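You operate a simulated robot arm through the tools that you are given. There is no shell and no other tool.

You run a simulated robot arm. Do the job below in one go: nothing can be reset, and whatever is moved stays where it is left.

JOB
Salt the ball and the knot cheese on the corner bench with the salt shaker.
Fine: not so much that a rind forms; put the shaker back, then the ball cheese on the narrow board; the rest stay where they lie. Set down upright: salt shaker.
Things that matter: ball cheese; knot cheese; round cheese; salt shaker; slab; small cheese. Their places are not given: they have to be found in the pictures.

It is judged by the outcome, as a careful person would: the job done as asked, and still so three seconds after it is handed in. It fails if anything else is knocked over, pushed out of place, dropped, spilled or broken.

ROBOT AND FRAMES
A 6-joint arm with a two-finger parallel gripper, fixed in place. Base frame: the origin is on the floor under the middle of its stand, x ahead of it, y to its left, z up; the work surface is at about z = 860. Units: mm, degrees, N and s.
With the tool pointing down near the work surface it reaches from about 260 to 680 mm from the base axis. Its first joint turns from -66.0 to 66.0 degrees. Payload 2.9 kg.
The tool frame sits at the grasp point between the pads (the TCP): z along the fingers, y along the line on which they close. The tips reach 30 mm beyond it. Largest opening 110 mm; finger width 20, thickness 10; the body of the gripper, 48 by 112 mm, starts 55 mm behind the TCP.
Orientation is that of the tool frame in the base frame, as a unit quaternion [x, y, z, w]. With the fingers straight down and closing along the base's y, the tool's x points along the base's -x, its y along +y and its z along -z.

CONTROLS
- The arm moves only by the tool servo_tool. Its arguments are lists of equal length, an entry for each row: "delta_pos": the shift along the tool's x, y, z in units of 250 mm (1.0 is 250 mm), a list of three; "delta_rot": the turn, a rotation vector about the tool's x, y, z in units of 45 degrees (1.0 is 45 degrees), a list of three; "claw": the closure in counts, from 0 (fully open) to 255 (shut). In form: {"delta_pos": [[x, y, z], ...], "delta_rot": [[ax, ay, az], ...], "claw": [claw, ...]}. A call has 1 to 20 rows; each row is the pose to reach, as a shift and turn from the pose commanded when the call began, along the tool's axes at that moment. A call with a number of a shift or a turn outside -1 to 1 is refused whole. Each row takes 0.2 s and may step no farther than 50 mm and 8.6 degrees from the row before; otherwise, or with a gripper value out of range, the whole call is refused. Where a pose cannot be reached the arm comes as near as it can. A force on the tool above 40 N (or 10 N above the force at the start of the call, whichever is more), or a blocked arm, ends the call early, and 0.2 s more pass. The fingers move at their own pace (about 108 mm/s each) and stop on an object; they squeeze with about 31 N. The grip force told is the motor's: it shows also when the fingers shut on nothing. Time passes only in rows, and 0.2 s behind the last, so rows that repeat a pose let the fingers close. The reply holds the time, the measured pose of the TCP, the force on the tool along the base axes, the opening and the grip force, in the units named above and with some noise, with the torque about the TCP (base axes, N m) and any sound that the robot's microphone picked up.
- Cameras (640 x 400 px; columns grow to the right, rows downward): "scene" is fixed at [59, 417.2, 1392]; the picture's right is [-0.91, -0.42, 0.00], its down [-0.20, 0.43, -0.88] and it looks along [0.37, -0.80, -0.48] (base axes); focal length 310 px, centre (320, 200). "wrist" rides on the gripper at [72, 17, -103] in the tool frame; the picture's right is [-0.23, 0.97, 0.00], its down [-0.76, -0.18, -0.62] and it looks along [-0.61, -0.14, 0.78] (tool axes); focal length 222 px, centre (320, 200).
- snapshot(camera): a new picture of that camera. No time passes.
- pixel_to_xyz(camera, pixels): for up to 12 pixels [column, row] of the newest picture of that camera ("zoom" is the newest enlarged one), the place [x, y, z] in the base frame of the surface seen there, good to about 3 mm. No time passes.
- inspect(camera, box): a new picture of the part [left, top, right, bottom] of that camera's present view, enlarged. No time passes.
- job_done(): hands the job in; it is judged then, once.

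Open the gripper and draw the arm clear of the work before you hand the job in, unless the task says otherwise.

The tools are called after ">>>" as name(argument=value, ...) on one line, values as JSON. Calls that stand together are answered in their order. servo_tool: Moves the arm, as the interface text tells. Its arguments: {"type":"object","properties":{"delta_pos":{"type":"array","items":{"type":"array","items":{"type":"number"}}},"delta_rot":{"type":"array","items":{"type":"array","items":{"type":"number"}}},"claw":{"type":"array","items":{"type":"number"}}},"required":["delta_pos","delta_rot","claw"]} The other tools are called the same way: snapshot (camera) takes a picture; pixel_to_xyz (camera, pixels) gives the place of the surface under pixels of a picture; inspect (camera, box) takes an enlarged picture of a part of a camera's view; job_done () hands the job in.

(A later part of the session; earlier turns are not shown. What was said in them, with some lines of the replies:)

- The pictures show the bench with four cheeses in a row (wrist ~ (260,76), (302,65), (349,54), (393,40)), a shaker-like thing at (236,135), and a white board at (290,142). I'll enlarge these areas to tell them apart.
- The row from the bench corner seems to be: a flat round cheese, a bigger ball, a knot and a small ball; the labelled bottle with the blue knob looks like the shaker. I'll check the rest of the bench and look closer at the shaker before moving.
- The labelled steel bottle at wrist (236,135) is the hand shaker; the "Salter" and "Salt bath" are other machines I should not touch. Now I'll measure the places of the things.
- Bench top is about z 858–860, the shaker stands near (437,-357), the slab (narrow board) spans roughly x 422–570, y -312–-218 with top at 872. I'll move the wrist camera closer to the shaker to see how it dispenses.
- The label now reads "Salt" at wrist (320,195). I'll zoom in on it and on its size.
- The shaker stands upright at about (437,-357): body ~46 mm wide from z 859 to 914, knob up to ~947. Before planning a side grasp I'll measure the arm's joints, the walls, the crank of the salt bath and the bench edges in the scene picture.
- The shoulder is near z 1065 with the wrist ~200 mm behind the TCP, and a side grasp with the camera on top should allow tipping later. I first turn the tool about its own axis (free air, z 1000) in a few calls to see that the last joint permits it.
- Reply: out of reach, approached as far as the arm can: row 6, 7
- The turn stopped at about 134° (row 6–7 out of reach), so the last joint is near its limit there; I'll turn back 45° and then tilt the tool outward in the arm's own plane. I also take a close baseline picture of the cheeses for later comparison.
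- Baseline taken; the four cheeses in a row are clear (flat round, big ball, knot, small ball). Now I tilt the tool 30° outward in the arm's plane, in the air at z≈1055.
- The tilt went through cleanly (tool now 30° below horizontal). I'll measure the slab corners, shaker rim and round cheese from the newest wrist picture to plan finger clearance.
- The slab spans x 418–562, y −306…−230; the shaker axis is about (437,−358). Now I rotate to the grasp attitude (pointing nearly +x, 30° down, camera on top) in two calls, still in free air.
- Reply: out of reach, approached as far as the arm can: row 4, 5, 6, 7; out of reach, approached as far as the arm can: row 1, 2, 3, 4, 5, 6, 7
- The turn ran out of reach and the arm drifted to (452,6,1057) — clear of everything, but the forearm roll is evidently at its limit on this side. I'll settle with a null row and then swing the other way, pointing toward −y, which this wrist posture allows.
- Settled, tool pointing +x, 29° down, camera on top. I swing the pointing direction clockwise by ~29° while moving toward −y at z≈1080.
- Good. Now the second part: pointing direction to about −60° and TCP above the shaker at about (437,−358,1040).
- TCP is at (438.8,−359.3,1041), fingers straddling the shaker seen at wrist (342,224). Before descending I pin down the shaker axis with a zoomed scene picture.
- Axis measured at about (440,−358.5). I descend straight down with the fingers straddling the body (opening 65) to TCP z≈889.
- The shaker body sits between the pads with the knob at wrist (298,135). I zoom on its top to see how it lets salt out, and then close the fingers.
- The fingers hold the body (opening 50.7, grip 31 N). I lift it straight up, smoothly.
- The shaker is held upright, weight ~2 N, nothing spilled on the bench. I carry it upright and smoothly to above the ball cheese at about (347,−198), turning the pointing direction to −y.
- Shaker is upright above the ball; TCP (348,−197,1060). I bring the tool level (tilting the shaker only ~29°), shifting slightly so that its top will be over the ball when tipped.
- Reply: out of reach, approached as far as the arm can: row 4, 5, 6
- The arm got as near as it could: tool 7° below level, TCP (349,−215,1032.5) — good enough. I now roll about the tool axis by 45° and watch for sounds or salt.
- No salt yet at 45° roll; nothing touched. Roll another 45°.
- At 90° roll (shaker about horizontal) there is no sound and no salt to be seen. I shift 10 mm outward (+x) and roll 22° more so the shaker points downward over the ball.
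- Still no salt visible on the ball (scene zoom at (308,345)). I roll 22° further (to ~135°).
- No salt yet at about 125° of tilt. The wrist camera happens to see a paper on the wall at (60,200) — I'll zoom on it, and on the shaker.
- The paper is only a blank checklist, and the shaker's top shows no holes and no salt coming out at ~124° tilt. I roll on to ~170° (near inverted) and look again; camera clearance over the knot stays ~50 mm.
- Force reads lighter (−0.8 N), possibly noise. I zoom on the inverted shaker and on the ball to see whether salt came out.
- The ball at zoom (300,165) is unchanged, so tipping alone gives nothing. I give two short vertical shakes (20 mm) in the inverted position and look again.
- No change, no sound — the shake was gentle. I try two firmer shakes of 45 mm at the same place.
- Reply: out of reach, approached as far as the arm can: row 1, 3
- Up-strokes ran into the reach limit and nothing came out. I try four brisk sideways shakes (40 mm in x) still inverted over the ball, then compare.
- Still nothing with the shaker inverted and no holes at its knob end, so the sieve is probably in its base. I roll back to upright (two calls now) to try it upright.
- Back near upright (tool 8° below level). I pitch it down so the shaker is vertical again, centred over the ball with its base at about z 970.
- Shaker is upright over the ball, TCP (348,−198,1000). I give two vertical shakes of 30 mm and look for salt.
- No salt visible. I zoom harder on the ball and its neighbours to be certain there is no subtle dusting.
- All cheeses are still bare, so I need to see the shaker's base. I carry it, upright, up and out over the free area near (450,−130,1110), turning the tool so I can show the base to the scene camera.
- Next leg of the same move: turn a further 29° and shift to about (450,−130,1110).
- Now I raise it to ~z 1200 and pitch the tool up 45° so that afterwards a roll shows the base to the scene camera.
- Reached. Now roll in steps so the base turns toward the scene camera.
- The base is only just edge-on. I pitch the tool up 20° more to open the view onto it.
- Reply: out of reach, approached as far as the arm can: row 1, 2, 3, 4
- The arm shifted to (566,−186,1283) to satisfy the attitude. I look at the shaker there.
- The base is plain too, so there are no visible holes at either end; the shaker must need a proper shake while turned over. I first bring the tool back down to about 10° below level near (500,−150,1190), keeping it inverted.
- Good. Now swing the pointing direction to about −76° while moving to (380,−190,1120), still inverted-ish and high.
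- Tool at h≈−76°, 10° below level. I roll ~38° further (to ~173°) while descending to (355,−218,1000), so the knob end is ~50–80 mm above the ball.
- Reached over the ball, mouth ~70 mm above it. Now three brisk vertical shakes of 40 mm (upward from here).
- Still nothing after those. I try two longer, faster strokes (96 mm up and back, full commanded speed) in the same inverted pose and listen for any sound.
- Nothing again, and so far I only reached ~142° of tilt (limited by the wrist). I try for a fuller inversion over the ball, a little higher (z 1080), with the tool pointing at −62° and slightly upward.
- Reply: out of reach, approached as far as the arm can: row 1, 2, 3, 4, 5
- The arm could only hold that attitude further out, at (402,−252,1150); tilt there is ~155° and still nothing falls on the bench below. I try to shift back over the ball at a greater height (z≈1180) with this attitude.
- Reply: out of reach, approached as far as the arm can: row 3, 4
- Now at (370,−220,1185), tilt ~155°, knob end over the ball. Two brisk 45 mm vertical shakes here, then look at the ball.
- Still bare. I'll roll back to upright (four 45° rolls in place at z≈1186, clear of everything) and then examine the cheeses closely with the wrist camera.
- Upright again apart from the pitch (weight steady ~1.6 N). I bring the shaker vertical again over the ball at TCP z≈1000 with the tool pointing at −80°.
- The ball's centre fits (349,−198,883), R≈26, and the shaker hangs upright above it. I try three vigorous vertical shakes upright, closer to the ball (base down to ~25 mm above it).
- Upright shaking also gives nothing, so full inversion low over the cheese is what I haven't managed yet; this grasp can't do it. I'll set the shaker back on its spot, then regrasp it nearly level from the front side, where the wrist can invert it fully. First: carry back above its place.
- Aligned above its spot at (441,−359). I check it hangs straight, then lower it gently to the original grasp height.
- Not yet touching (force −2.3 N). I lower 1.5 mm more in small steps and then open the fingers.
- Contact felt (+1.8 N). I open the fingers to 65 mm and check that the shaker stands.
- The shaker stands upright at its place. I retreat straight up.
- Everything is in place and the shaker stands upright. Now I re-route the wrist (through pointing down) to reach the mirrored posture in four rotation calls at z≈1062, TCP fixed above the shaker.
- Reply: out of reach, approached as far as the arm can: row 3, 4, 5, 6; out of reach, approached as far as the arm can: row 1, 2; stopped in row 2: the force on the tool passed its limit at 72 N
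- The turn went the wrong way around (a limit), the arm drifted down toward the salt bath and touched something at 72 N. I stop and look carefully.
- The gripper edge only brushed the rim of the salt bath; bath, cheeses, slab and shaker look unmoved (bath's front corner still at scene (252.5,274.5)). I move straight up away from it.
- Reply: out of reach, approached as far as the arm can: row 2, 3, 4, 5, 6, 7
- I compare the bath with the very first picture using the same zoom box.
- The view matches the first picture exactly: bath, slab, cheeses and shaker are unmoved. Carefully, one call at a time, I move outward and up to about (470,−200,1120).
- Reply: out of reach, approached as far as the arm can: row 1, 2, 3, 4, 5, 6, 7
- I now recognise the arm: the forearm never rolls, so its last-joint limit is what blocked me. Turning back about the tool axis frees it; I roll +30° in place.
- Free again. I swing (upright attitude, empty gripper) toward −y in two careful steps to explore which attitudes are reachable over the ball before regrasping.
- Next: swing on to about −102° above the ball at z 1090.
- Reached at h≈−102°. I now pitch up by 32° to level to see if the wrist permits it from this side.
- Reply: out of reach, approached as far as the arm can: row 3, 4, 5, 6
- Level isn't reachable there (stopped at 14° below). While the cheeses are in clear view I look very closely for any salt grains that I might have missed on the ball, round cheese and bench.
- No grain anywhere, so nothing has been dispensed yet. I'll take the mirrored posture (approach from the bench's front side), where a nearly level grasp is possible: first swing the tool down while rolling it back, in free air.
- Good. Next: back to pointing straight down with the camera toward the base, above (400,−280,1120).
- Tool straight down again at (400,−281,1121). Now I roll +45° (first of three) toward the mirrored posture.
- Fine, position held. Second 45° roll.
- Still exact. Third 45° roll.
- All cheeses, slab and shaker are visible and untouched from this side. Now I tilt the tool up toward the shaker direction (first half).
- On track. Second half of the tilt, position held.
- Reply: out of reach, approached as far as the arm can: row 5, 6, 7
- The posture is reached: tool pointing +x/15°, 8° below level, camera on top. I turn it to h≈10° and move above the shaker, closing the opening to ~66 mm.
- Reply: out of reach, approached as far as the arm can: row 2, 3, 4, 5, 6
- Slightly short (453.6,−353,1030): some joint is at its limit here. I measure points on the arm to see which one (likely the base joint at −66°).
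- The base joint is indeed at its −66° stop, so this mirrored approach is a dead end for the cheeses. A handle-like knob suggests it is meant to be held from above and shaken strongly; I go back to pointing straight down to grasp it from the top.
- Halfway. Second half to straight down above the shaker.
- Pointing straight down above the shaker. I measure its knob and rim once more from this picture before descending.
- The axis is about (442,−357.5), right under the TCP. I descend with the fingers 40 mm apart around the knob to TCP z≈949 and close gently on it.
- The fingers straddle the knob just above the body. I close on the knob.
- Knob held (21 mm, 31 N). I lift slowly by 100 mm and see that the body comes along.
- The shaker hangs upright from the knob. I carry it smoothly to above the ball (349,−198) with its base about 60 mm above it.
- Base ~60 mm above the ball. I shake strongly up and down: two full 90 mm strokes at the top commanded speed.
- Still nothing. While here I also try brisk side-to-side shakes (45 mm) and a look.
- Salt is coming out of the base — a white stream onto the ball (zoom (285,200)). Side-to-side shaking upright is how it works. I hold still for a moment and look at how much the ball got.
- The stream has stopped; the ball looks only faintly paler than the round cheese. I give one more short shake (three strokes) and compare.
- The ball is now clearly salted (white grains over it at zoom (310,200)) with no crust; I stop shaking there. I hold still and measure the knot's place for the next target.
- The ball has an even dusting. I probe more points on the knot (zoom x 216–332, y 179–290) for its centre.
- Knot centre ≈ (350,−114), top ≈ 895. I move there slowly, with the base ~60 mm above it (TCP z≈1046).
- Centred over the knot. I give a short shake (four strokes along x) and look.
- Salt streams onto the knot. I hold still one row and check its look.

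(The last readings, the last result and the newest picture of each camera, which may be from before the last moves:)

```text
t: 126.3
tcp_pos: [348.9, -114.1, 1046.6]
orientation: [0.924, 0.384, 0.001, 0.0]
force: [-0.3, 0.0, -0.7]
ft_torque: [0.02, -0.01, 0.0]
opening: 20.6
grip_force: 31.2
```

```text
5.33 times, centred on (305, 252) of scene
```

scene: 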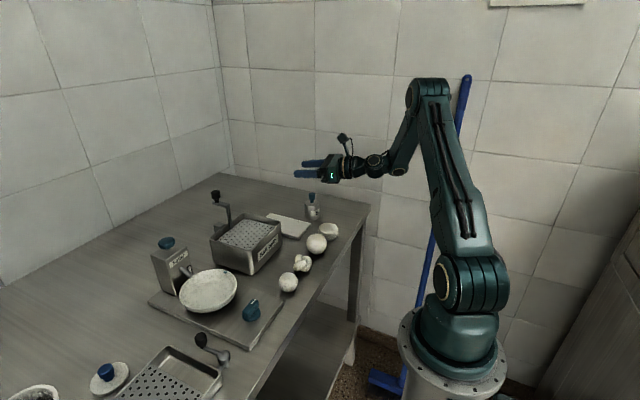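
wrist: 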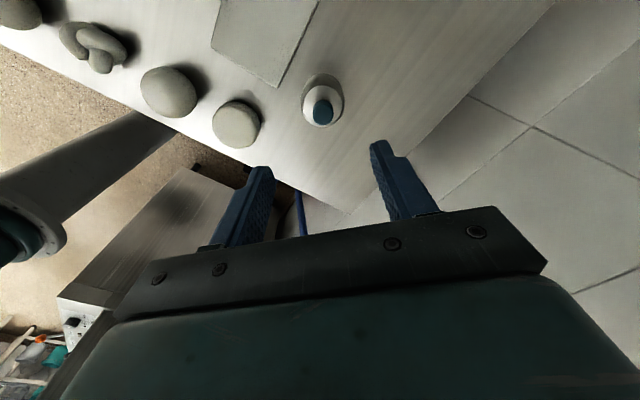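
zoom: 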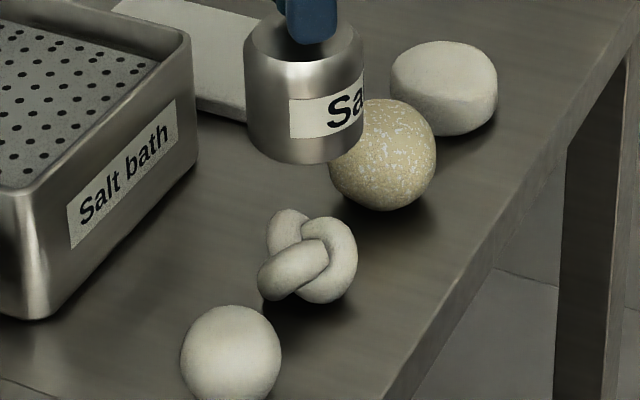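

The stream has stopped and the knot is still plain. One more short shake (three strokes).

>>> servo_tool(delta_pos=[[0.06, 0.06, 0], [-0.06, -0.06, 0], [0.06, 0.06, 0], [0, 0, 0]], delta_rot=[[0, 0, 0], [0, 0, 0], [0, 0, 0], [0, 0, 0]], claw=[235, 235, 235, 235])

>>> inspect(camera="scene", box=[275, 215, 335, 290])

```text
t: 127.3
tcp_pos: [346.5, -114.6, 1046.0]
orientation: [0.923, 0.384, 0.0, 0.0]
force: [-0.6, -0.2, -1.4]
ft_torque: [-0.02, -0.03, 0.03]
opening: 20.9
grip_force: 31.0
```

```text
5.33 times, centred on (305, 252) of scene
```

zoom: 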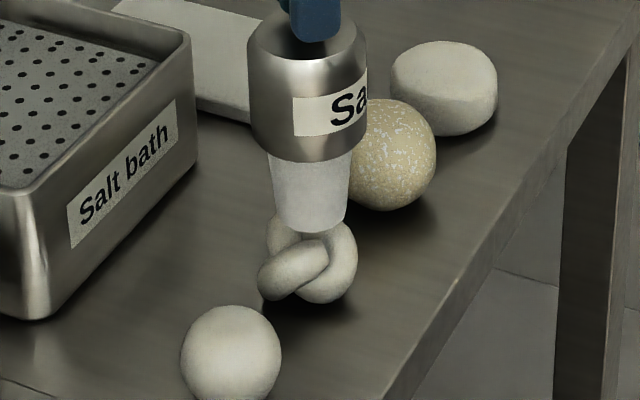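

Streaming again; I hold still and look.

>>> servo_tool(delta_pos=[[0, 0, 0]], delta_rot=[[0, 0, 0]], claw=[235])

>>> inspect(camera="scene", box=[275, 215, 335, 290])

```text
t: 127.7
tcp_pos: [348.2, -114.8, 1045.9]
orientation: [0.923, 0.384, 0.001, 0.0]
force: [-0.2, -0.5, -1.5]
ft_torque: [0.02, 0.0, -0.02]
opening: 20.7
grip_force: 30.8
```

```text
5.33 times, centred on (305, 252) of scene
```

zoom: 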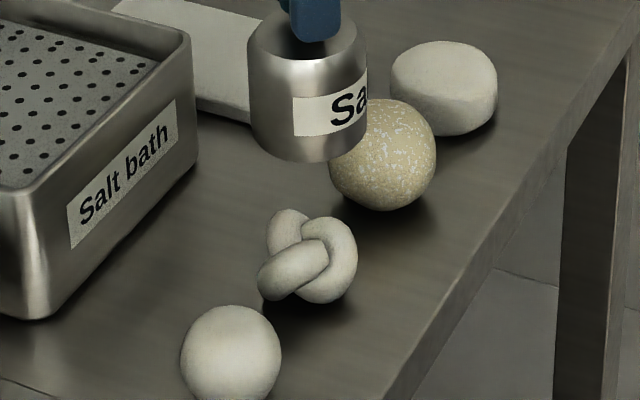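

Still plain after seven strokes (the ball took nine). Another three strokes.

>>> servo_tool(delta_pos=[[0.06, 0.06, 0], [-0.06, -0.06, 0], [0.06, 0.06, 0], [0, 0, 0]], delta_rot=[[0, 0, 0], [0, 0, 0], [0, 0, 0], [0, 0, 0]], claw=[235, 235, 235, 235])

>>> inspect(camera="scene", box=[275, 215, 335, 290])

```text
t: 128.7
tcp_pos: [349.0, -112.7, 1044.0]
orientation: [0.923, 0.384, 0.0, 0.0]
force: [0.4, 0.1, -1.7]
ft_torque: [0.0, -0.01, 0.0]
opening: 20.8
grip_force: 31.0
```

```text
5.33 times, centred on (305, 252) of scene
```

zoom: 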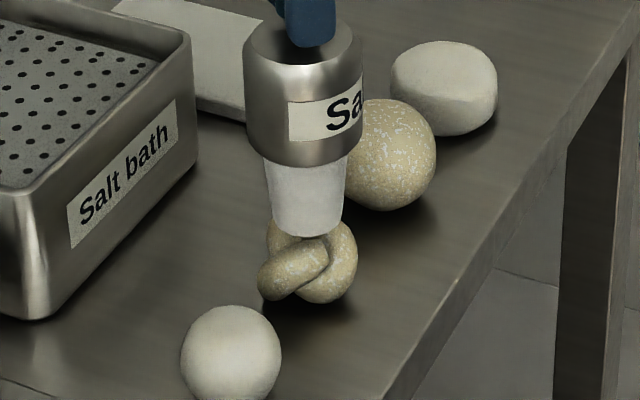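

The knot is now salted too (grains visible), no crust. I hold still until the stream ends, then verify.

>>> servo_tool(delta_pos=[[0, 0, 0], [0, 0, 0]], delta_rot=[[0, 0, 0], [0, 0, 0]], claw=[235, 235])

>>> inspect(camera="scene", box=[275, 215, 335, 290])

```text
t: 129.3
tcp_pos: [348.2, -113.5, 1043.3]
orientation: [0.923, 0.384, 0.001, 0.0]
force: [-0.2, -0.2, -1.1]
ft_torque: [0.0, 0.01, 0.03]
opening: 20.7
grip_force: 30.6
```

```text
5.33 times, centred on (305, 252) of scene
```

zoom: 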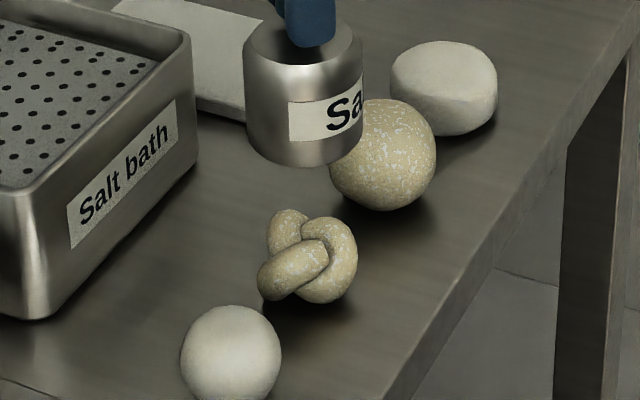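

Both are salted, the round and small ones plain. I carry the shaker slowly back toward its spot, first rising a little.

>>> servo_tool(delta_pos=[[-0.004, 0.009, -0.01], [-0.018, 0.04, -0.03], [-0.038, 0.085, -0.05], [-0.062, 0.136, -0.064], [-0.087, 0.19, -0.064], [-0.112, 0.246, -0.064], [-0.137, 0.302, -0.064], [-0.162, 0.358, -0.064], [-0.188, 0.414, -0.064], [-0.213, 0.47, -0.064], [-0.238, 0.526, -0.064], [-0.264, 0.582, -0.064], [-0.289, 0.638, -0.064], [-0.314, 0.694, -0.064], [-0.339, 0.749, -0.064], [-0.363, 0.802, -0.064], [-0.386, 0.852, -0.064], [-0.407, 0.898, -0.064], [-0.422, 0.932, -0.064], [-0.431, 0.952, -0.064]], delta_rot=[[0, 0, 0], [0, 0, 0], [0, 0, 0], [0, 0, 0], [0, 0, 0], [0, 0, 0], [0, 0, 0], [0, 0, 0], [0, 0, 0], [0, 0, 0], [0, 0, 0], [0, 0, 0], [0, 0, 0], [0, 0, 0], [0, 0, 0], [0, 0, 0], [0, 0, 0], [0, 0, 0], [0, 0, 0], [0, 0, 0]], claw=[235, 235, 235, 235, 235, 235, 235, 235, 235, 235, 235, 235, 235, 235, 235, 235, 235, 235, 235, 235])

>>> inspect(camera="scene", box=[275, 150, 345, 290])

```text
t: 133.5
tcp_pos: [440.0, -357.4, 1061.9]
orientation: [0.923, 0.384, 0.0, -0.001]
force: [-0.5, 1.1, -0.6]
ft_torque: [-0.03, 0.02, 0.04]
opening: 21.0
grip_force: 30.9
```

```text
2.86 times, centred on (310, 220) of scene
```

zoom: 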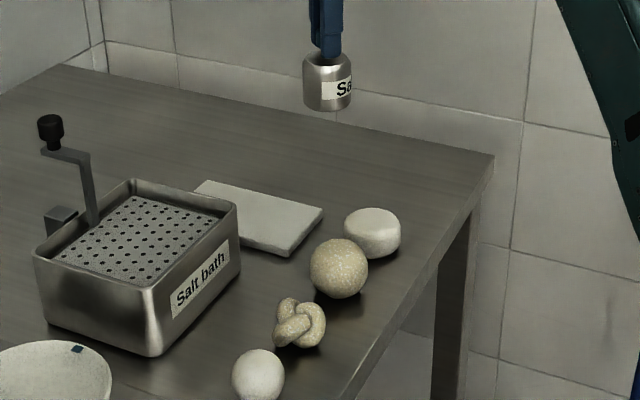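

Above its spot (440,−357), upright, both cheeses salted, the rest plain. I lower it gently.

>>> servo_tool(delta_pos=[[0, 0, 0.02], [0, 0, 0.07], [0, 0, 0.13], [0, 0, 0.19], [0, 0, 0.25], [0, 0, 0.31], [0, 0, 0.36], [0, 0, 0.4], [0, 0, 0.425], [0, 0, 0.436], [0, 0, 0.44], [0, 0, 0.44]], delta_rot=[[0, 0, 0], [0, 0, 0], [0, 0, 0], [0, 0, 0], [0, 0, 0], [0, 0, 0], [0, 0, 0], [0, 0, 0], [0, 0, 0], [0, 0, 0], [0, 0, 0], [0, 0, 0]], claw=[235, 235, 235, 235, 235, 235, 235, 235, 235, 235, 235, 235])

>>> inspect(camera="scene", box=[290, 170, 340, 225])

```text
t: 136.1
tcp_pos: [442.7, -358.7, 951.9]
orientation: [0.923, 0.384, 0.001, 0.0]
force: [-0.1, -0.1, -2.0]
ft_torque: [0.03, 0.01, 0.05]
opening: 20.7
grip_force: 31.1
```

```text
7.27 times, centred on (315, 198) of scene
```

zoom: 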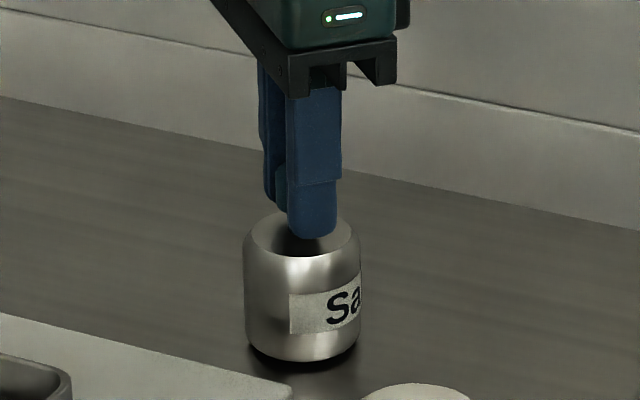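

About 2 mm above the bench. I lower in 1 mm steps until it bears.

>>> servo_tool(delta_pos=[[0, 0, 0.004], [0, 0, 0.008], [0, 0, 0.008]], delta_rot=[[0, 0, 0], [0, 0, 0], [0, 0, 0]], claw=[235, 235, 235])

```text
t: 136.9
tcp_pos: [440.5, -358.3, 950.1]
orientation: [0.923, 0.384, 0.001, -0.001]
force: [-0.3, 1.0, -1.1]
ft_torque: [0.0, 0.01, 0.03]
opening: 20.8
grip_force: 31.1
```

>>> servo_tool(delta_pos=[[0, 0, 0.004], [0, 0, 0.006], [0, 0, 0.006]], delta_rot=[[0, 0, 0], [0, 0, 0], [0, 0, 0]], claw=[235, 235, 235])

```text
t: 137.7
tcp_pos: [441.2, -358.8, 949.8]
orientation: [0.924, 0.384, 0.002, 0.0]
force: [-3.6, 0.8, 7.5]
ft_torque: [0.08, 0.11, 0.02]
opening: 20.7
grip_force: 31.2
```

It bears on the bench (+7.5 N). I ease up half a millimetre and open the fingers to 40 mm, then rise.

>>> servo_tool(delta_pos=[[0, 0, -0.003], [0, 0, -0.003], [0, 0, -0.003], [0, 0, -0.003], [0, 0, -0.003]], delta_rot=[[0, 0, 0], [0, 0, 0], [0, 0, 0], [0, 0, 0], [0, 0, 0]], claw=[235, 205, 180, 162, 162])

>>> inspect(camera="scene", box=[290, 170, 340, 225])

```text
t: 138.9
tcp_pos: [441.2, -358.6, 949.4]
orientation: [0.923, 0.384, 0.001, 0.0]
force: [0.0, 0.1, -0.7]
ft_torque: [-0.05, 0.0, 0.01]
opening: 40.2
grip_force: 0.0
```

```text
7.27 times, centred on (315, 198) of scene
```

zoom: 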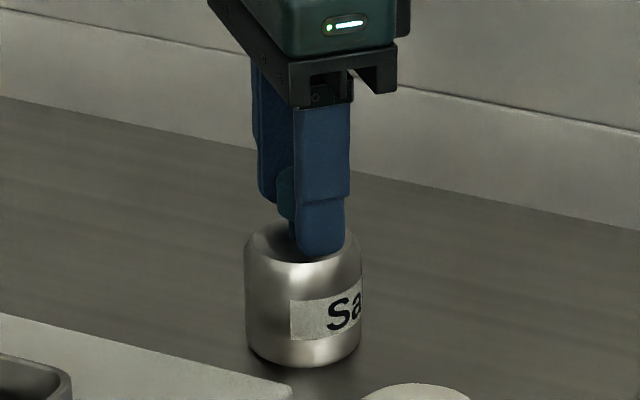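

The shaker stands free and upright. I rise straight up 150 mm.

>>> servo_tool(delta_pos=[[0, 0, -0.04], [0, 0, -0.12], [0, 0, -0.22], [0, 0, -0.34], [0, 0, -0.46], [0, 0, -0.6], [0, 0, -0.6]], delta_rot=[[0, 0, 0], [0, 0, 0], [0, 0, 0], [0, 0, 0], [0, 0, 0], [0, 0, 0], [0, 0, 0]], claw=[162, 162, 162, 162, 162, 162, 162])

>>> inspect(camera="scene", box=[296, 186, 332, 226])

>>> inspect(camera="scene", box=[200, 180, 380, 320])

```text
t: 140.5
tcp_pos: [441.2, -359.1, 1100.0]
orientation: [0.924, 0.383, 0.0, 0.0]
force: [-0.2, -0.3, -0.7]
ft_torque: [-0.01, -0.01, -0.02]
opening: 40.2
grip_force: 0.0
```

```text
10.00 times, centred on (314, 206) of scene
```

zoom: 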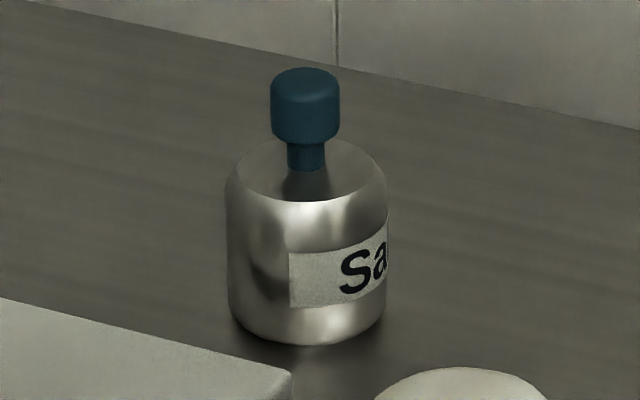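

```text
2.86 times, centred on (290, 250) of scene
```

zoom: 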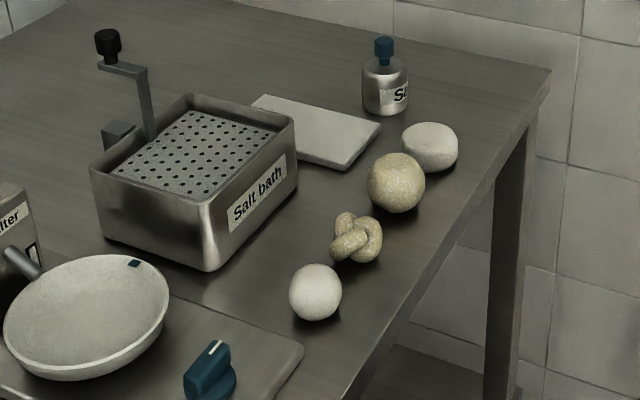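

The shaker is back on its original spot, upright; everything else unmoved. Now the ball cheese: I move above it, turning so the fingers will close along x (clear of its neighbours).

>>> servo_tool(delta_pos=[[0.024, -0.09, 0], [0.049, -0.179, 0], [0.073, -0.269, 0], [0.098, -0.358, 0], [0.122, -0.448, 0], [0.146, -0.537, 0], [0.171, -0.627, 0], [0.195, -0.716, 0], [0.195, -0.716, 0]], delta_rot=[[0, 0, -0.125], [0, 0, -0.25], [0, 0, -0.375], [0, 0, -0.5], [0, 0, -0.625], [0, 0, -0.75], [0, 0, -0.875], [0, 0, -1.0], [0, 0, -1.0]], claw=[150, 120, 81, 81, 81, 81, 81, 81, 81])

>>> snapshot(camera="wrist")

>>> snapshot(camera="scene")

```text
t: 142.5
tcp_pos: [348.5, -197.0, 1100.3]
orientation: [0.706, 0.709, 0.001, 0.0]
force: [-0.3, 0.0, 0.2]
ft_torque: [0.03, -0.01, 0.02]
opening: 75.3
grip_force: 0.0
```

```text
taken
```

wrist: 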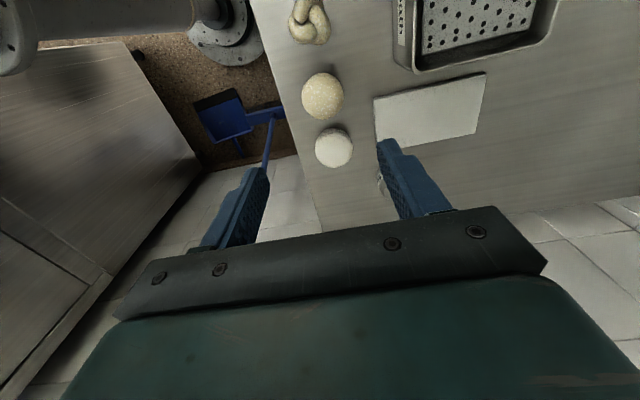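

```text
taken
```

scene: 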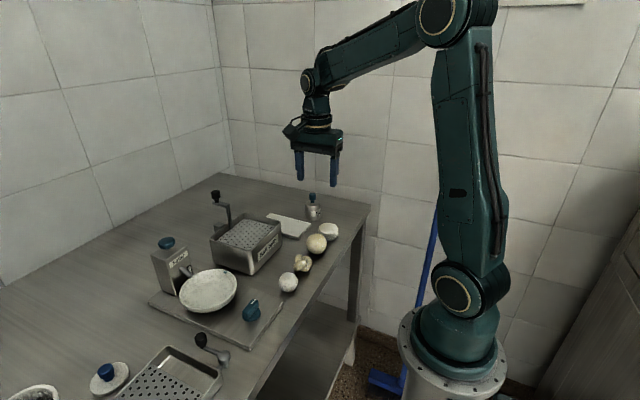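

The ball is at wrist (323,96). I measure its outline from both cameras.

>>> pixel_to_xyz(camera="wrist", pixels=[[323, 96], [304, 97], [342, 95], [322, 76], [324, 116], [333, 147], [310, 20], [440, 105], [386, 140], [482, 132], [376, 100], [484, 76]])

>>> pixel_to_xyz(camera="scene", pixels=[[316, 244], [308, 244], [325, 244], [316, 236], [316, 252], [288, 226]])

```text
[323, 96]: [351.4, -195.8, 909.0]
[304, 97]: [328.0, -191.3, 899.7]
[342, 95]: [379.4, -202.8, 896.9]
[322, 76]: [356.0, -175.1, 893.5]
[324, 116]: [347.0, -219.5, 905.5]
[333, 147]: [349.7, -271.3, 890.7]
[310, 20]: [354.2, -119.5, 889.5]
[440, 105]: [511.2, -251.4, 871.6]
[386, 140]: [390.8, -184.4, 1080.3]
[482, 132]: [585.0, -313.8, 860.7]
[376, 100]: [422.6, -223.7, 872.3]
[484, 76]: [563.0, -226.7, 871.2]
```

```text
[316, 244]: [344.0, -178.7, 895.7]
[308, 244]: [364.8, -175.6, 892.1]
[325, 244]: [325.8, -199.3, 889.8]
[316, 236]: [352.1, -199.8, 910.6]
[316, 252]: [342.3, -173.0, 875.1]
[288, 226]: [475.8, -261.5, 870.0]
```

Ball centre ≈ (351,−198,883). I descend with the fingers 75 mm apart to TCP z≈950 first and check alignment.

>>> servo_tool(delta_pos=[[-0.004, 0.01, 0.1], [-0.004, 0.01, 0.2], [-0.004, 0.01, 0.3], [-0.004, 0.01, 0.4], [-0.004, 0.01, 0.5], [-0.004, 0.01, 0.57], [-0.004, 0.01, 0.6], [-0.004, 0.01, 0.6]], delta_rot=[[0, 0, 0], [0, 0, 0], [0, 0, 0], [0, 0, 0], [0, 0, 0], [0, 0, 0], [0, 0, 0], [0, 0, 0]], claw=[81, 81, 81, 81, 81, 81, 81, 81])

>>> inspect(camera="scene", box=[280, 190, 350, 275])

>>> snapshot(camera="wrist")

```text
t: 144.3
tcp_pos: [351.9, -197.6, 947.7]
orientation: [0.707, 0.707, 0.001, 0.0]
force: [0.3, -0.2, 0.5]
ft_torque: [0.02, 0.04, -0.01]
opening: 74.9
grip_force: 0.1
```

```text
4.71 times, centred on (315, 232) of scene
```

zoom: 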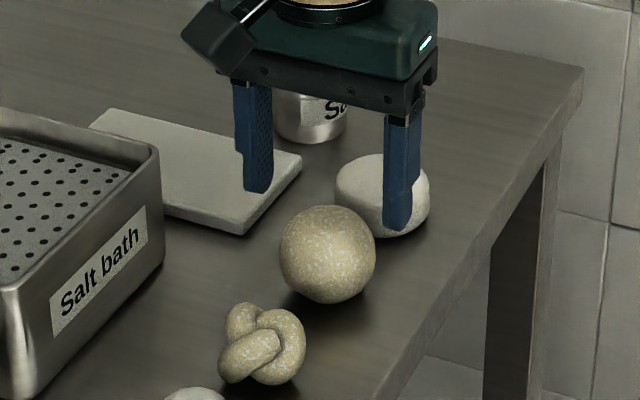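

```text
taken
```

wrist: 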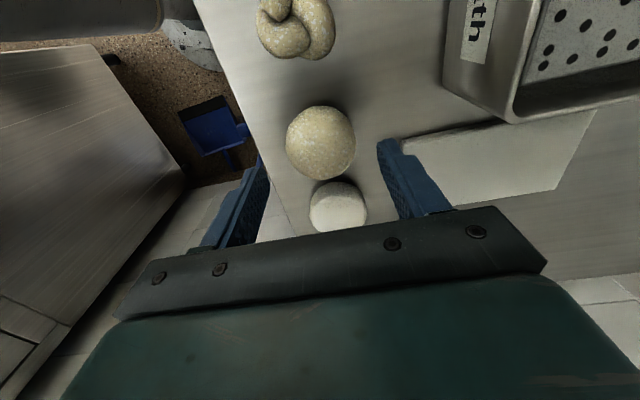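

The fingers straddle the ball evenly (wrist fingertips (262,160)/(385,140), ball (321,143)). I descend the last 54 mm slowly.

>>> servo_tool(delta_pos=[[0, 0, 0.05], [0, 0, 0.1], [0, 0, 0.15], [0, 0, 0.185], [0, 0, 0.205], [0, 0, 0.216], [0, 0, 0.216]], delta_rot=[[0, 0, 0], [0, 0, 0], [0, 0, 0], [0, 0, 0], [0, 0, 0], [0, 0, 0], [0, 0, 0]], claw=[81, 81, 81, 81, 81, 81, 81])

>>> inspect(camera="scene", box=[280, 200, 350, 275])

```text
t: 145.9
tcp_pos: [350.9, -197.2, 894.9]
orientation: [0.707, 0.707, 0.001, 0.0]
force: [0.1, 0.1, -0.3]
ft_torque: [-0.02, -0.03, -0.02]
opening: 74.7
grip_force: 0.2
```

```text
5.33 times, centred on (315, 238) of scene
```

zoom: 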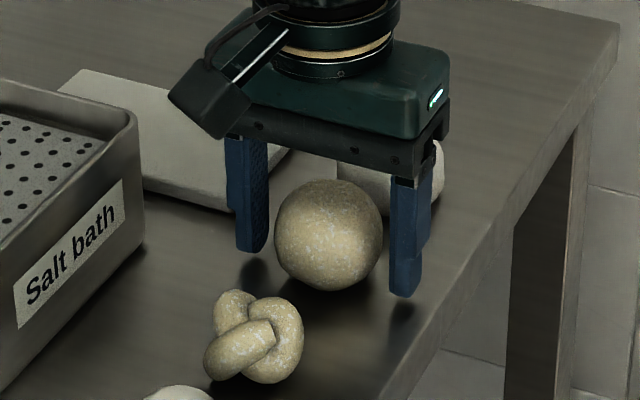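

Well centred. I close the fingers gradually on the ball.

>>> servo_tool(delta_pos=[[0, 0, 0], [0, 0, 0], [0, 0, 0], [0, 0, 0], [0, 0, 0]], delta_rot=[[0, 0, 0], [0, 0, 0], [0, 0, 0], [0, 0, 0], [0, 0, 0]], claw=[100, 115, 130, 150, 150])

```text
t: 147.1
tcp_pos: [350.7, -197.9, 896.1]
orientation: [0.706, 0.708, 0.001, 0.001]
force: [1.7, -0.5, 1.8]
ft_torque: [0.05, 0.04, 0.0]
opening: 54.5
grip_force: 30.4
```

Held at 54.5 mm with 30 N. I lift straight up 110 mm.

>>> servo_tool(delta_pos=[[0, 0, -0.02], [0, 0, -0.06], [0, 0, -0.12], [0, 0, -0.18], [0, 0, -0.25], [0, 0, -0.32], [0, 0, -0.38], [0, 0, -0.42], [0, 0, -0.44], [0, 0, -0.44]], delta_rot=[[0, 0, 0], [0, 0, 0], [0, 0, 0], [0, 0, 0], [0, 0, 0], [0, 0, 0], [0, 0, 0], [0, 0, 0], [0, 0, 0], [0, 0, 0]], claw=[160, 160, 160, 160, 160, 160, 160, 160, 160, 160])

>>> inspect(camera="scene", box=[260, 170, 350, 290])

```text
t: 149.3
tcp_pos: [348.4, -198.6, 1006.6]
orientation: [0.706, 0.709, 0.001, 0.0]
force: [0.4, 0.6, -0.2]
ft_torque: [-0.02, 0.0, 0.0]
opening: 54.4
grip_force: 30.9
```

```text
3.33 times, centred on (305, 230) of scene
```

zoom: 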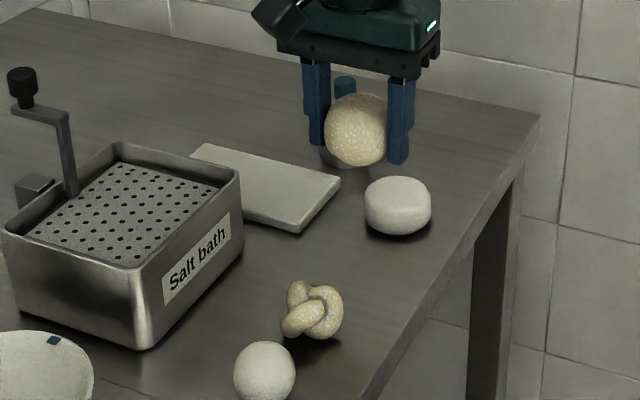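

Lifted cleanly. I carry it over to the middle of the narrow board at about (491,−266).

>>> servo_tool(delta_pos=[[-0.01, 0.02, 0], [-0.04, 0.083, 0], [-0.075, 0.156, 0], [-0.11, 0.228, 0], [-0.145, 0.3, 0], [-0.18, 0.373, 0], [-0.215, 0.446, 0], [-0.245, 0.508, 0], [-0.265, 0.55, 0], [-0.272, 0.564, 0], [-0.272, 0.564, 0]], delta_rot=[[0, 0, 0], [0, 0, 0], [0, 0, 0], [0, 0, 0], [0, 0, 0], [0, 0, 0], [0, 0, 0], [0, 0, 0], [0, 0, 0], [0, 0, 0], [0, 0, 0]], claw=[160, 160, 160, 160, 160, 160, 160, 160, 160, 160, 160])

>>> inspect(camera="scene", box=[230, 150, 340, 260])

>>> snapshot(camera="wrist")

```text
t: 151.7
tcp_pos: [491.4, -265.7, 1004.3]
orientation: [0.706, 0.708, 0.0, 0.0]
force: [0.3, 1.0, -1.2]
ft_torque: [-0.01, 0.0, 0.01]
opening: 54.1
grip_force: 31.2
```

```text
3.64 times, centred on (285, 205) of scene
```

zoom: 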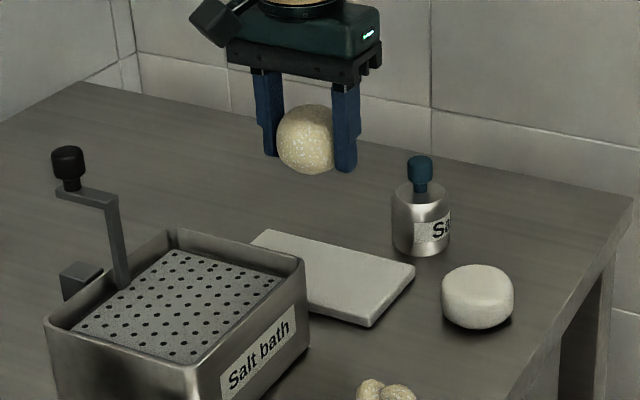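

```text
taken
```

wrist: 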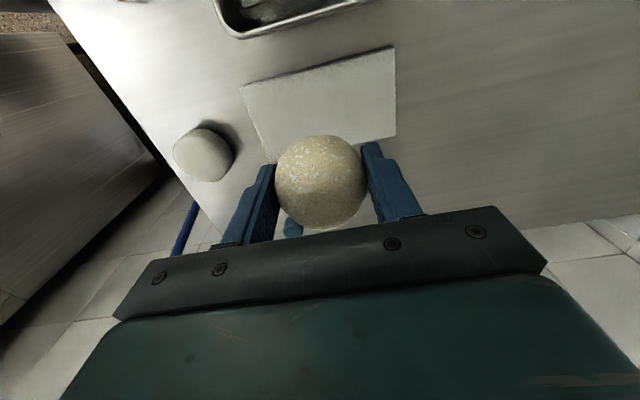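

Above the board's middle. I lower to about 2 mm over it.

>>> servo_tool(delta_pos=[[0, 0, 0.03], [0, 0, 0.09], [0, 0, 0.15], [0, 0, 0.21], [0, 0, 0.27], [0, 0, 0.32], [0, 0, 0.355], [0, 0, 0.37], [0, 0, 0.374], [0, 0, 0.374]], delta_rot=[[0, 0, 0], [0, 0, 0], [0, 0, 0], [0, 0, 0], [0, 0, 0], [0, 0, 0], [0, 0, 0], [0, 0, 0], [0, 0, 0], [0, 0, 0]], claw=[160, 160, 160, 160, 160, 160, 160, 160, 160, 160])

>>> inspect(camera="scene", box=[250, 170, 330, 250])

```text
t: 153.9
tcp_pos: [492.8, -266.4, 911.4]
orientation: [0.707, 0.708, 0.001, 0.0]
force: [0.2, 0.4, -1.2]
ft_torque: [0.0, -0.03, 0.0]
opening: 54.4
grip_force: 30.9
```

```text
5.00 times, centred on (290, 210) of scene
```

zoom: 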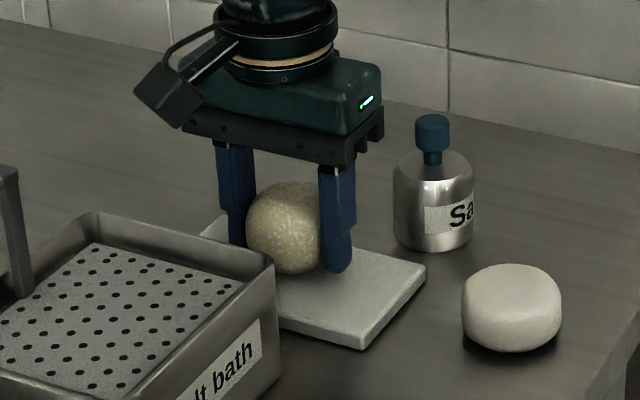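

Close above the board (TCP 911.4). I lower in ~1 mm steps until contact.

>>> servo_tool(delta_pos=[[0, 0, 0.004], [0, 0, 0.007], [0, 0, 0.007]], delta_rot=[[0, 0, 0], [0, 0, 0], [0, 0, 0]], claw=[160, 160, 160])

```text
t: 154.7
tcp_pos: [491.5, -265.8, 910.1]
orientation: [0.706, 0.708, 0.002, 0.0]
force: [-0.4, -0.2, -1.0]
ft_torque: [-0.01, -0.01, 0.02]
opening: 54.4
grip_force: 30.7
```

>>> servo_tool(delta_pos=[[0, 0, 0.003], [0, 0, 0.006], [0, 0, 0.006]], delta_rot=[[0, 0, 0], [0, 0, 0], [0, 0, 0]], claw=[160, 160, 160])

```text
t: 155.5
tcp_pos: [492.8, -266.5, 908.4]
orientation: [0.707, 0.708, 0.001, 0.0]
force: [0.0, 0.0, -0.2]
ft_torque: [0.0, -0.02, 0.02]
opening: 54.3
grip_force: 31.3
```

Force eases (−0.2 N). One more millimetre.

>>> servo_tool(delta_pos=[[0, 0, 0.002], [0, 0, 0.004], [0, 0, 0.004]], delta_rot=[[0, 0, 0], [0, 0, 0], [0, 0, 0]], claw=[160, 160, 160])

```text
t: 156.3
tcp_pos: [491.5, -265.1, 907.6]
orientation: [0.707, 0.708, 0.001, -0.001]
force: [0.4, -0.5, -1.5]
ft_torque: [-0.02, 0.05, -0.02]
opening: 54.6
grip_force: 31.1
```

Not in contact yet; another millimetre.

>>> servo_tool(delta_pos=[[0, 0, 0.002], [0, 0, 0.004], [0, 0, 0.004]], delta_rot=[[0, 0, 0], [0, 0, 0], [0, 0, 0]], claw=[160, 160, 160])

>>> inspect(camera="scene", box=[265, 195, 315, 240])

```text
t: 157.1
tcp_pos: [492.1, -265.7, 907.0]
orientation: [0.707, 0.708, 0.001, 0.001]
force: [-2.8, 1.2, 8.1]
ft_torque: [0.02, 0.14, -0.02]
opening: 54.5
grip_force: 30.7
```

```text
8.89 times, centred on (290, 218) of scene
```

zoom: 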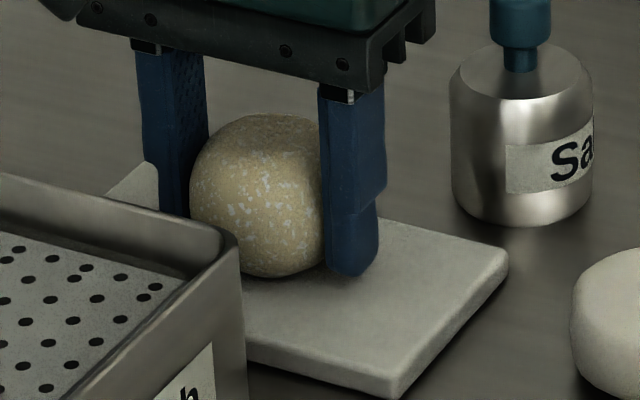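

The ball bears on the board (+8 N). I ease up a hair and open the fingers slowly.

>>> servo_tool(delta_pos=[[0, 0, -0.002], [0, 0, -0.002], [0, 0, -0.002], [0, 0, -0.002], [0, 0, -0.002], [0, 0, -0.002], [0, 0, -0.002]], delta_rot=[[0, 0, 0], [0, 0, 0], [0, 0, 0], [0, 0, 0], [0, 0, 0], [0, 0, 0], [0, 0, 0]], claw=[140, 126, 120, 112, 102, 92, 81])

>>> inspect(camera="scene", box=[265, 195, 315, 240])

>>> snapshot(camera="wrist")

```text
t: 158.7
tcp_pos: [492.8, -265.0, 906.0]
orientation: [0.707, 0.707, 0.001, 0.0]
force: [-0.1, 0.0, 0.7]
ft_torque: [-0.02, 0.02, -0.02]
opening: 74.8
grip_force: 0.1
```

```text
8.89 times, centred on (290, 218) of scene
```

zoom: 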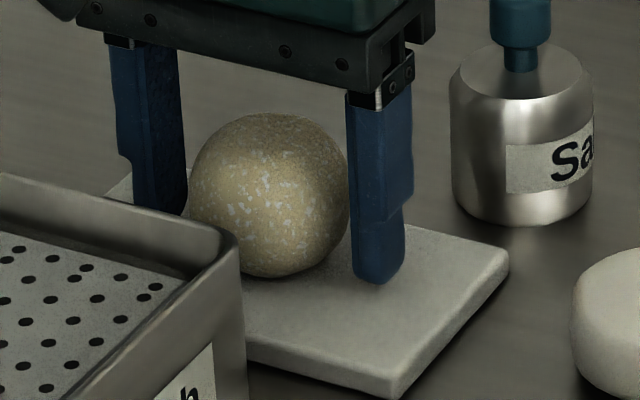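

```text
taken
```

wrist: 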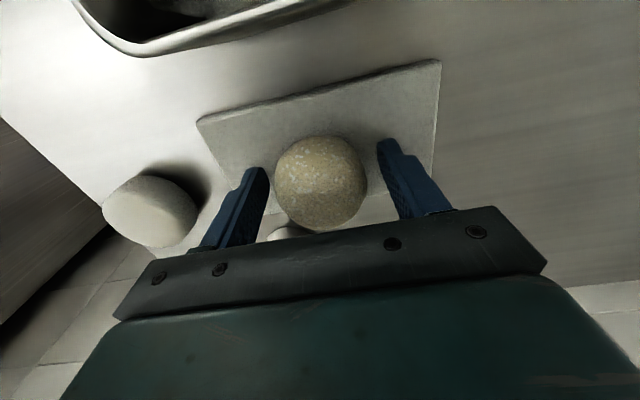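

The ball rests still on the board, fingers clear on both sides. I rise straight up.

>>> servo_tool(delta_pos=[[0, 0, -0.03], [0, 0, -0.08], [0, 0, -0.15], [0, 0, -0.25], [0, 0, -0.37], [0, 0, -0.5], [0, 0, -0.64], [0, 0, -0.8], [0, 0, -0.8]], delta_rot=[[0, 0, 0], [0, 0, 0], [0, 0, 0], [0, 0, 0], [0, 0, 0], [0, 0, 0], [0, 0, 0], [0, 0, 0], [0, 0, 0]], claw=[81, 81, 81, 81, 81, 81, 60, 30, 0])

>>> snapshot(camera="scene")

>>> inspect(camera="scene", box=[200, 180, 380, 320])

>>> snapshot(camera="wrist")

```text
t: 160.7
tcp_pos: [493.0, -263.7, 1107.9]
orientation: [0.707, 0.708, 0.001, 0.0]
force: [0.2, 0.4, 0.7]
ft_torque: [0.0, -0.01, -0.03]
opening: 110.1
grip_force: 0.1
```

```text
taken
```

scene: 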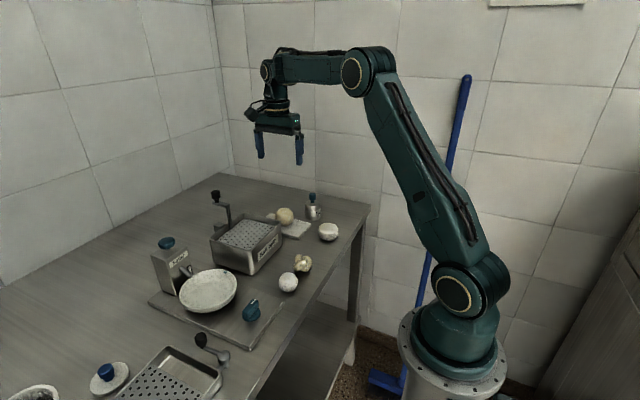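

```text
2.86 times, centred on (290, 250) of scene
```

zoom: 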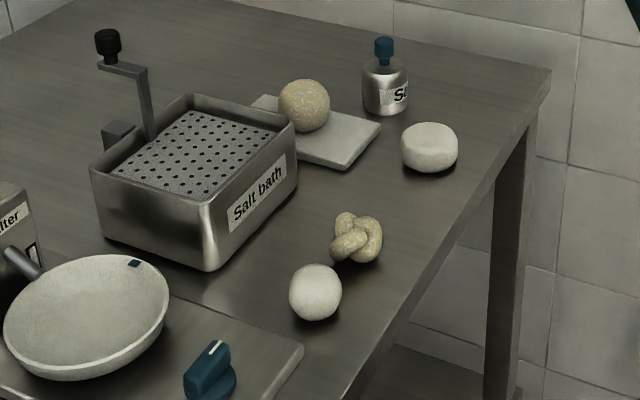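

```text
taken
```

wrist: 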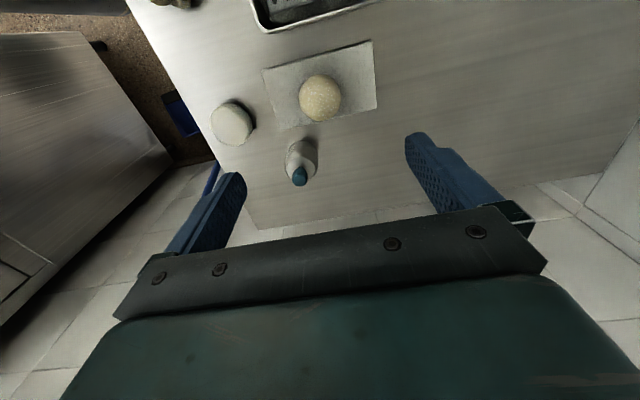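

All in order: ball on the middle of the board, shaker upright at its place, knot, round and small where they were. I draw the arm up and back, clear of the work, and check once more.

>>> servo_tool(delta_pos=[[0.02, -0.03, -0.1], [0.06, -0.09, -0.19], [0.11, -0.15, -0.27], [0.16, -0.22, -0.34], [0.21, -0.29, -0.4], [0.26, -0.36, -0.44], [0.31, -0.42, -0.47], [0.36, -0.484, -0.48], [0.36, -0.484, -0.48]], delta_rot=[[0, 0, 0], [0, 0, 0], [0, 0, 0], [0, 0, 0], [0, 0, 0], [0, 0, 0], [0, 0, 0], [0, 0, 0], [0, 0, 0]], claw=[0, 0, 0, 0, 0, 0, 0, 0, 0])

>>> snapshot(camera="scene")

>>> inspect(camera="scene", box=[255, 180, 345, 300])

>>> inspect(camera="scene", box=[270, 195, 305, 230])

```text
t: 162.7
tcp_pos: [371.7, -176.3, 1226.9]
orientation: [0.707, 0.707, 0.002, -0.001]
force: [-0.6, -0.4, -0.6]
ft_torque: [-0.02, -0.03, 0.01]
opening: 109.8
grip_force: 0.1
```

```text
taken
```

scene: 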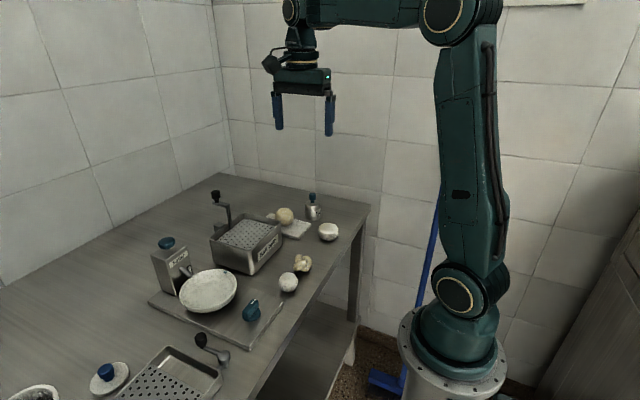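

```text
3.33 times, centred on (300, 240) of scene
```

zoom: 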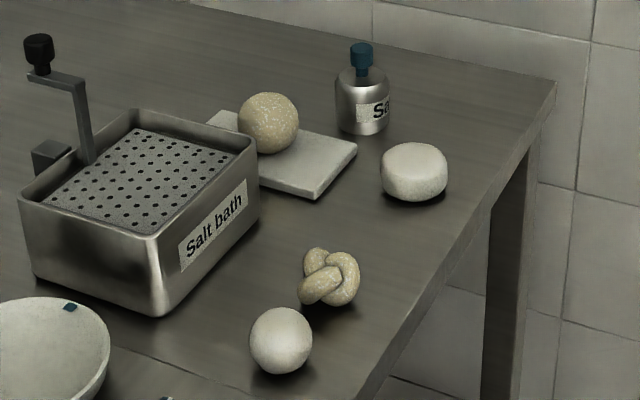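

```text
11.43 times, centred on (288, 212) of scene
```

zoom: 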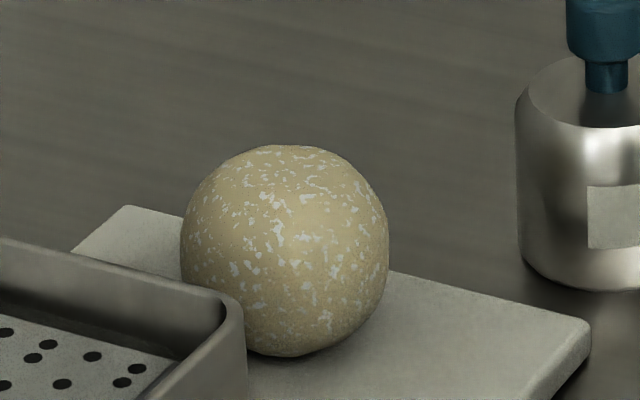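

The last pictures show the ball cheese, lightly salted, at rest on the narrow board. The knot is salted in its place, the round and small cheeses are plain and unmoved, and the shaker stands upright on its spot. The gripper is open and the arm is clear, so I hand the job in.

>>> job_done()

```text
The job is handed in.
```

I finished the job and handed it in. The ball and knot cheeses are both lightly salted with no crust. The shaker is back on its spot, upright, and the ball cheese is at rest in the middle of the narrow board. The knot, round and small cheeses are where they lay, and the round and small ones have no salt on them.

- **How the shaker works:** it drops salt from its base when held upright and shaken side to side. I first tried turning it over and shaking it up and down, and neither let any salt out.
- **A knock on the salt bath:** while I was turning the wrist early on, the gripper brushed the rim of the salt bath, and the force peaked at 72 N. I compared the bath and everything around it with the first picture and nothing had moved.
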